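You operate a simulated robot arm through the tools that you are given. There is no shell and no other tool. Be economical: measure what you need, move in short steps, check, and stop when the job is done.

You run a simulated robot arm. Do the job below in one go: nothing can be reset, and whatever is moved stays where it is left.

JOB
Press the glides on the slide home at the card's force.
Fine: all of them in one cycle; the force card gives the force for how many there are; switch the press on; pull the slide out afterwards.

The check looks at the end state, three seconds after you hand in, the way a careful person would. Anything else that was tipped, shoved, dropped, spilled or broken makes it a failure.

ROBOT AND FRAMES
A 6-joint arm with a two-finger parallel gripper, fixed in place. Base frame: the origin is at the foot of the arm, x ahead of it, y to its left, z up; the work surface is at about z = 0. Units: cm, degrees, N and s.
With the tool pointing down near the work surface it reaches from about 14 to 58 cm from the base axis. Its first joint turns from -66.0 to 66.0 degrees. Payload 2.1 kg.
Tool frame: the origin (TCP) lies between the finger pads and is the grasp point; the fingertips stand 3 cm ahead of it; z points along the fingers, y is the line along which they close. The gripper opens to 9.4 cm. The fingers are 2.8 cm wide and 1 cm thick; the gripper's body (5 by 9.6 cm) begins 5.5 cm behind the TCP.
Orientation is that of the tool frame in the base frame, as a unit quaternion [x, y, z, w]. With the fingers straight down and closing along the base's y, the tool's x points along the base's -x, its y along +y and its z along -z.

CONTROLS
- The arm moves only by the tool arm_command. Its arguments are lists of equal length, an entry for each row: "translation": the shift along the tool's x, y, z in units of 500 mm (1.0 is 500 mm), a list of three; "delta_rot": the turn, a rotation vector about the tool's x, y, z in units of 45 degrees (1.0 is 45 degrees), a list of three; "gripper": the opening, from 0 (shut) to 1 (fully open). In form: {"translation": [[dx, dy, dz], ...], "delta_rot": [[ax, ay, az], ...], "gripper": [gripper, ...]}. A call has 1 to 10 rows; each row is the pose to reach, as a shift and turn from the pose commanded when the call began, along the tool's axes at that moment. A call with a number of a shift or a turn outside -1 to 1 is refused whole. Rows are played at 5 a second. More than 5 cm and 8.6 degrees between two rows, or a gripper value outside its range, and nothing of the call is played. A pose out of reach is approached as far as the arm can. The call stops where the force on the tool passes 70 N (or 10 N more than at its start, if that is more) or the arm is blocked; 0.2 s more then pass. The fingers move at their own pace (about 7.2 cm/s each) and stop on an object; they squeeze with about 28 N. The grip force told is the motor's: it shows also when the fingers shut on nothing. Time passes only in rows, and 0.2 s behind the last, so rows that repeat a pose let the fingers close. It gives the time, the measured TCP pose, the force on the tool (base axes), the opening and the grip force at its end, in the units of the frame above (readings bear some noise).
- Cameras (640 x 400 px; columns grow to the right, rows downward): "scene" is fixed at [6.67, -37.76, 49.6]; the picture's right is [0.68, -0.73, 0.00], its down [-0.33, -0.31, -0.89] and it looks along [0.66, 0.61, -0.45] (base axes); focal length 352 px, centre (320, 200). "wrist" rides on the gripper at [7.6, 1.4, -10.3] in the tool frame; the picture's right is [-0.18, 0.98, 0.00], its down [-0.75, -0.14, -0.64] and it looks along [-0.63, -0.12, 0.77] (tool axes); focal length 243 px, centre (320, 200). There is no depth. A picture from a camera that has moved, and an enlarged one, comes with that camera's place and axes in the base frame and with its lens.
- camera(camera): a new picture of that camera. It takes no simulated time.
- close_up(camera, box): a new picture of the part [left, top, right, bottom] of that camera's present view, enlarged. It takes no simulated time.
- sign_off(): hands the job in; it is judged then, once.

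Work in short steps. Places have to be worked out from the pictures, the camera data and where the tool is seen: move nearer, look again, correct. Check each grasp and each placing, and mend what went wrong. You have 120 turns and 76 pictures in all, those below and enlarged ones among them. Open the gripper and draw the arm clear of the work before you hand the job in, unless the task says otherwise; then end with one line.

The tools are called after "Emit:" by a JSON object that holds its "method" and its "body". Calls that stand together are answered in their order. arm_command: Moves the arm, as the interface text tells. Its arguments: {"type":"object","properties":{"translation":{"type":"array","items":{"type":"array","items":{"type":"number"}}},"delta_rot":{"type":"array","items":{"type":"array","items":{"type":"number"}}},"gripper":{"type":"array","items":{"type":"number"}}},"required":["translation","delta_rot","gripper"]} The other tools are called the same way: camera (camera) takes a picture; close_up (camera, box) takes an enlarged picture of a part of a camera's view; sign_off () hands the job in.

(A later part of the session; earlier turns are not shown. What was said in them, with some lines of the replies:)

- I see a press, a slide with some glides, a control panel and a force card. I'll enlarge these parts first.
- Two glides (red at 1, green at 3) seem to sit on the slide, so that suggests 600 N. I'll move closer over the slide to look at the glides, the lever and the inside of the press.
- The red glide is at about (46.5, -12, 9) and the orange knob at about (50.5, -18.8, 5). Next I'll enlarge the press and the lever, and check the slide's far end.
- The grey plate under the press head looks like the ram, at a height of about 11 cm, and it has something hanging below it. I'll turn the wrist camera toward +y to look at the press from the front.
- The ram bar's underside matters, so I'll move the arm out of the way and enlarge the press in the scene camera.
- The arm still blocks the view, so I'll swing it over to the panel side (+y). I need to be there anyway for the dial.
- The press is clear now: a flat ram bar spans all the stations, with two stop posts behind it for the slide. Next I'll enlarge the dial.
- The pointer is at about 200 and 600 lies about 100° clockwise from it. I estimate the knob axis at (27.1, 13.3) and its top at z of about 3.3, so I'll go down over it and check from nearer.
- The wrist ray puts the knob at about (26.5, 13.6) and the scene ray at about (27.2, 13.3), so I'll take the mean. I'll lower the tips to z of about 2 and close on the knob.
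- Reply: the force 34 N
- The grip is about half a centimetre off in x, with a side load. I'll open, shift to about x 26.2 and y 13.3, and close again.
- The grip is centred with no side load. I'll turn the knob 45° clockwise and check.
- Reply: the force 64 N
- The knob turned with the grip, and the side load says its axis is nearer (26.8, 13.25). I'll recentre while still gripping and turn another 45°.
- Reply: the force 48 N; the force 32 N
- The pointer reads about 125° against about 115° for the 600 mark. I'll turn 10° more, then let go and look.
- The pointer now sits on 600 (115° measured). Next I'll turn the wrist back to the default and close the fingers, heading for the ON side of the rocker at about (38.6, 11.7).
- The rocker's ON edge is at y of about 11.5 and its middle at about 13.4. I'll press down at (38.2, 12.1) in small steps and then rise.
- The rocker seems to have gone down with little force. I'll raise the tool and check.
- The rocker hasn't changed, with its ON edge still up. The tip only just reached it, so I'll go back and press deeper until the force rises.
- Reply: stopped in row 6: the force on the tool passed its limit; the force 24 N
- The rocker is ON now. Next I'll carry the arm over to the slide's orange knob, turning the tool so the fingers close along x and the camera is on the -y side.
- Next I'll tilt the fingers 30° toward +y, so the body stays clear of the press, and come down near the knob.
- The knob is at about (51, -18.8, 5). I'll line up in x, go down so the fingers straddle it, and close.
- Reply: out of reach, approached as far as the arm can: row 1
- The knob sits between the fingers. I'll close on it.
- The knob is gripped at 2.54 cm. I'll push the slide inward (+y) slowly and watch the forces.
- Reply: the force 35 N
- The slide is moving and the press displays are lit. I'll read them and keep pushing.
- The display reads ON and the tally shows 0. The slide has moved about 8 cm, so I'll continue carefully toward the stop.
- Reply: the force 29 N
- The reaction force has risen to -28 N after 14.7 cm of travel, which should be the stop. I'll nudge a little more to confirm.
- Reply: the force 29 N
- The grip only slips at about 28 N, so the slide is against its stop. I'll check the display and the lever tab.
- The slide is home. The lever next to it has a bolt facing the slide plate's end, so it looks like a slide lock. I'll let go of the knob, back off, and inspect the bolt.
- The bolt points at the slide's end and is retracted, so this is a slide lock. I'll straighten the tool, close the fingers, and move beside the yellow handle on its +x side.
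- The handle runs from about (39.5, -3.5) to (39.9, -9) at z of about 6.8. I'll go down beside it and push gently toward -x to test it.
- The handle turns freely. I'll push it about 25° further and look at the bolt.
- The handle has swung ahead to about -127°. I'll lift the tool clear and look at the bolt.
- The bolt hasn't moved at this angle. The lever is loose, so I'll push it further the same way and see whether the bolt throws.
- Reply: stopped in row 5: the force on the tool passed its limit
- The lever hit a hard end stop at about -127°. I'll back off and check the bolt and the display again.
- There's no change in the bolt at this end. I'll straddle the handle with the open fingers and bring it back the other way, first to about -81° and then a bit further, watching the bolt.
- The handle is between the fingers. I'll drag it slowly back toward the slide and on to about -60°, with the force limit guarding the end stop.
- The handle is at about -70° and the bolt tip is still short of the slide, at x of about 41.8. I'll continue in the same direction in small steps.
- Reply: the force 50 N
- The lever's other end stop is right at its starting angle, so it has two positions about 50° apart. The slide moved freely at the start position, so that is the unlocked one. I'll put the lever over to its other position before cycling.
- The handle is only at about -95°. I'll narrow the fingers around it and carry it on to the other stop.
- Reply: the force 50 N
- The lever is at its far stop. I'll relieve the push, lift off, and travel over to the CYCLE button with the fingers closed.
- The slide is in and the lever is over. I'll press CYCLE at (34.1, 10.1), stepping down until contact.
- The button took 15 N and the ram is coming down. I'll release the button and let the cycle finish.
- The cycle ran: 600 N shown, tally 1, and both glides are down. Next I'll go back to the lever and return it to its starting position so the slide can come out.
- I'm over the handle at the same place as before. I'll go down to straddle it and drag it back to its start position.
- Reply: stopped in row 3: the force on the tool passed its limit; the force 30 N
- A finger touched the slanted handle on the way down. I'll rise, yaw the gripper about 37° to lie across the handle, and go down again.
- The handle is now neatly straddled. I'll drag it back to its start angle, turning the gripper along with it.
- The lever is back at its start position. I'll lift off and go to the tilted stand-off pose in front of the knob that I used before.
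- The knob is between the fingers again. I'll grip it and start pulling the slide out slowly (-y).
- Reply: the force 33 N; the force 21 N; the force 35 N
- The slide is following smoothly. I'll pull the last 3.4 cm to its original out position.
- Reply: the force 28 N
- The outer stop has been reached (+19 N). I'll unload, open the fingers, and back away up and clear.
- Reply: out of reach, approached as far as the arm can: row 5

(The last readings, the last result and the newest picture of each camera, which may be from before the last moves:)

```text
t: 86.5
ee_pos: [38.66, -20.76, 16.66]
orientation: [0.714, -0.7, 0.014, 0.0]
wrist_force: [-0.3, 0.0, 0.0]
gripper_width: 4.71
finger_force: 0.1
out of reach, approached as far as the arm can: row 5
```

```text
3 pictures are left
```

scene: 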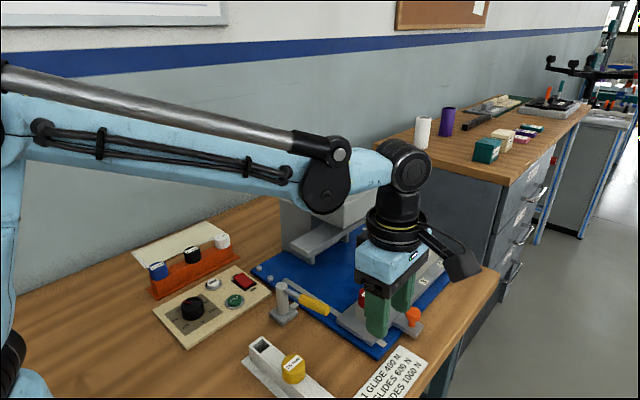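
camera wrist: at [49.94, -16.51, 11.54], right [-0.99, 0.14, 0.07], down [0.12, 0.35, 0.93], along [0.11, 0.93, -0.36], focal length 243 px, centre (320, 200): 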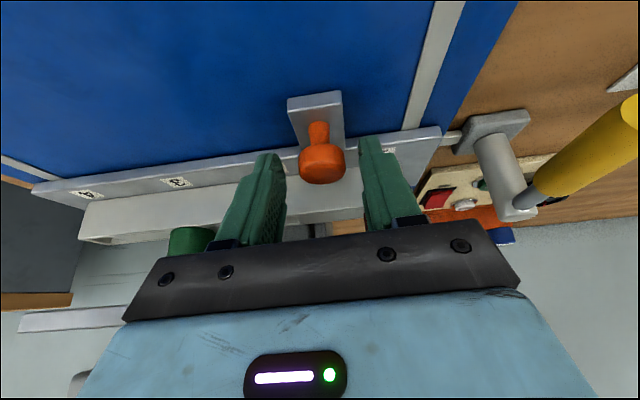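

I'll raise and retract the arm, then take a last look.

Emit:
{"method": "arm_command", "body": {"translation": [[0, 0.03, -0.09], [0, 0.08, -0.17], [-0.05, 0.14, -0.25], [-0.13, 0.19, -0.28], [-0.21, 0.22, -0.28], [-0.3, 0.24, -0.28], [-0.39, 0.24, -0.28], [-0.48, 0.24, -0.28], [-0.57, 0.24, -0.28], [-0.57, 0.24, -0.28]], "delta_rot": [[0, 0, 0], [0, 0, 0], [0, 0, 0], [0, 0, 0], [0, 0, 0], [0, 0, 0], [0, 0, 0], [0, 0, 0], [0, 0, 0], [0, 0, 0]], "gripper": [0.5, 0.5, 0.5, 0.5, 0.5, 0.5, 0.5, 0.5, 0.5, 1]}}

Emit:
{"method": "close_up", "body": {"camera": "scene", "box": [240, 150, 480, 370]}}

```text
refused: row 3 steps farther than a row can; nothing moved
```

```text
1.82 times, centred on (360, 260) of scene
camera zoom: at [6.67, -37.76, 49.6], right [0.68, -0.73, 0.0], down [-0.33, -0.31, -0.89], along [0.66, 0.61, -0.45], focal length 639 px, centre (247, 91)
```

zoom: 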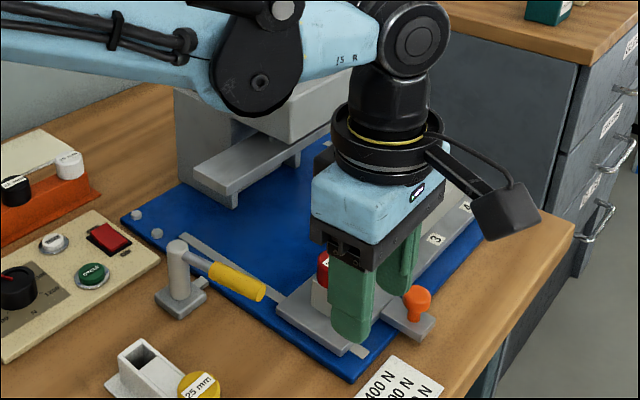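

One step in that call was too long and nothing moved. I'll repeat it with shorter steps, straight up first.

Emit:
{"method": "arm_command", "body": {"translation": [[0, 0.0, -0.09], [0, 0.03, -0.17], [0, 0.09, -0.24], [-0.06, 0.14, -0.28], [-0.13, 0.18, -0.28], [-0.21, 0.21, -0.28], [-0.29, 0.23, -0.28], [-0.38, 0.24, -0.28], [-0.47, 0.24, -0.28], [-0.55, 0.24, -0.28]], "delta_rot": [[0, 0, 0], [0, 0, 0], [0, 0, 0], [0, 0, 0], [0, 0, 0], [0, 0, 0], [0, 0, 0], [0, 0, 0], [0, 0, 0], [0, 0, 0]], "gripper": [0.5, 0.5, 0.5, 0.5, 0.5, 0.5, 0.5, 0.5, 0.5, 1]}}

Emit:
{"method": "close_up", "body": {"camera": "scene", "box": [240, 150, 480, 370]}}

```text
t: 88.7
ee_pos: [25.9, 6.8, 29.85]
orientation: [0.714, -0.7, 0.014, -0.001]
wrist_force: [-0.3, 0.4, 0.1]
gripper_width: 9.38
finger_force: 0.1
```

```text
1.82 times, centred on (360, 260) of scene
camera zoom: at [6.67, -37.77, 49.6], right [0.68, -0.73, 0.0], down [-0.33, -0.31, -0.89], along [0.66, 0.61, -0.45], focal length 639 px, centre (247, 91)
```

zoom: 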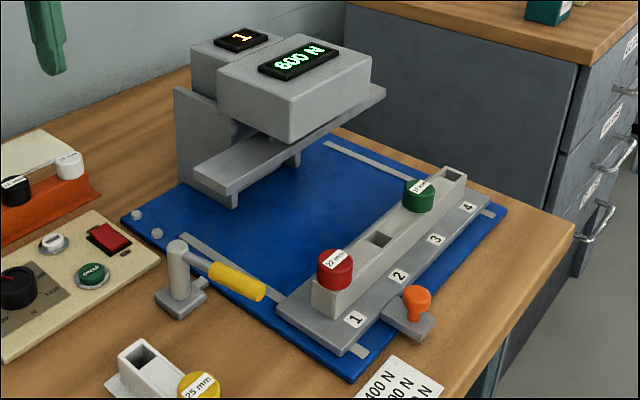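

Both glides are seated, the display shows 600 N and the tally reads 1. The slide is out, the lever is back at its start position, and the arm is clear, so I'm handing in.

Emit:
{"method": "sign_off", "body": {}}

```text
The job is handed in.
```

Both glides on the slide were pressed home in one cycle at 600 N, the press is on, the slide is pulled out, and the arm is clear.
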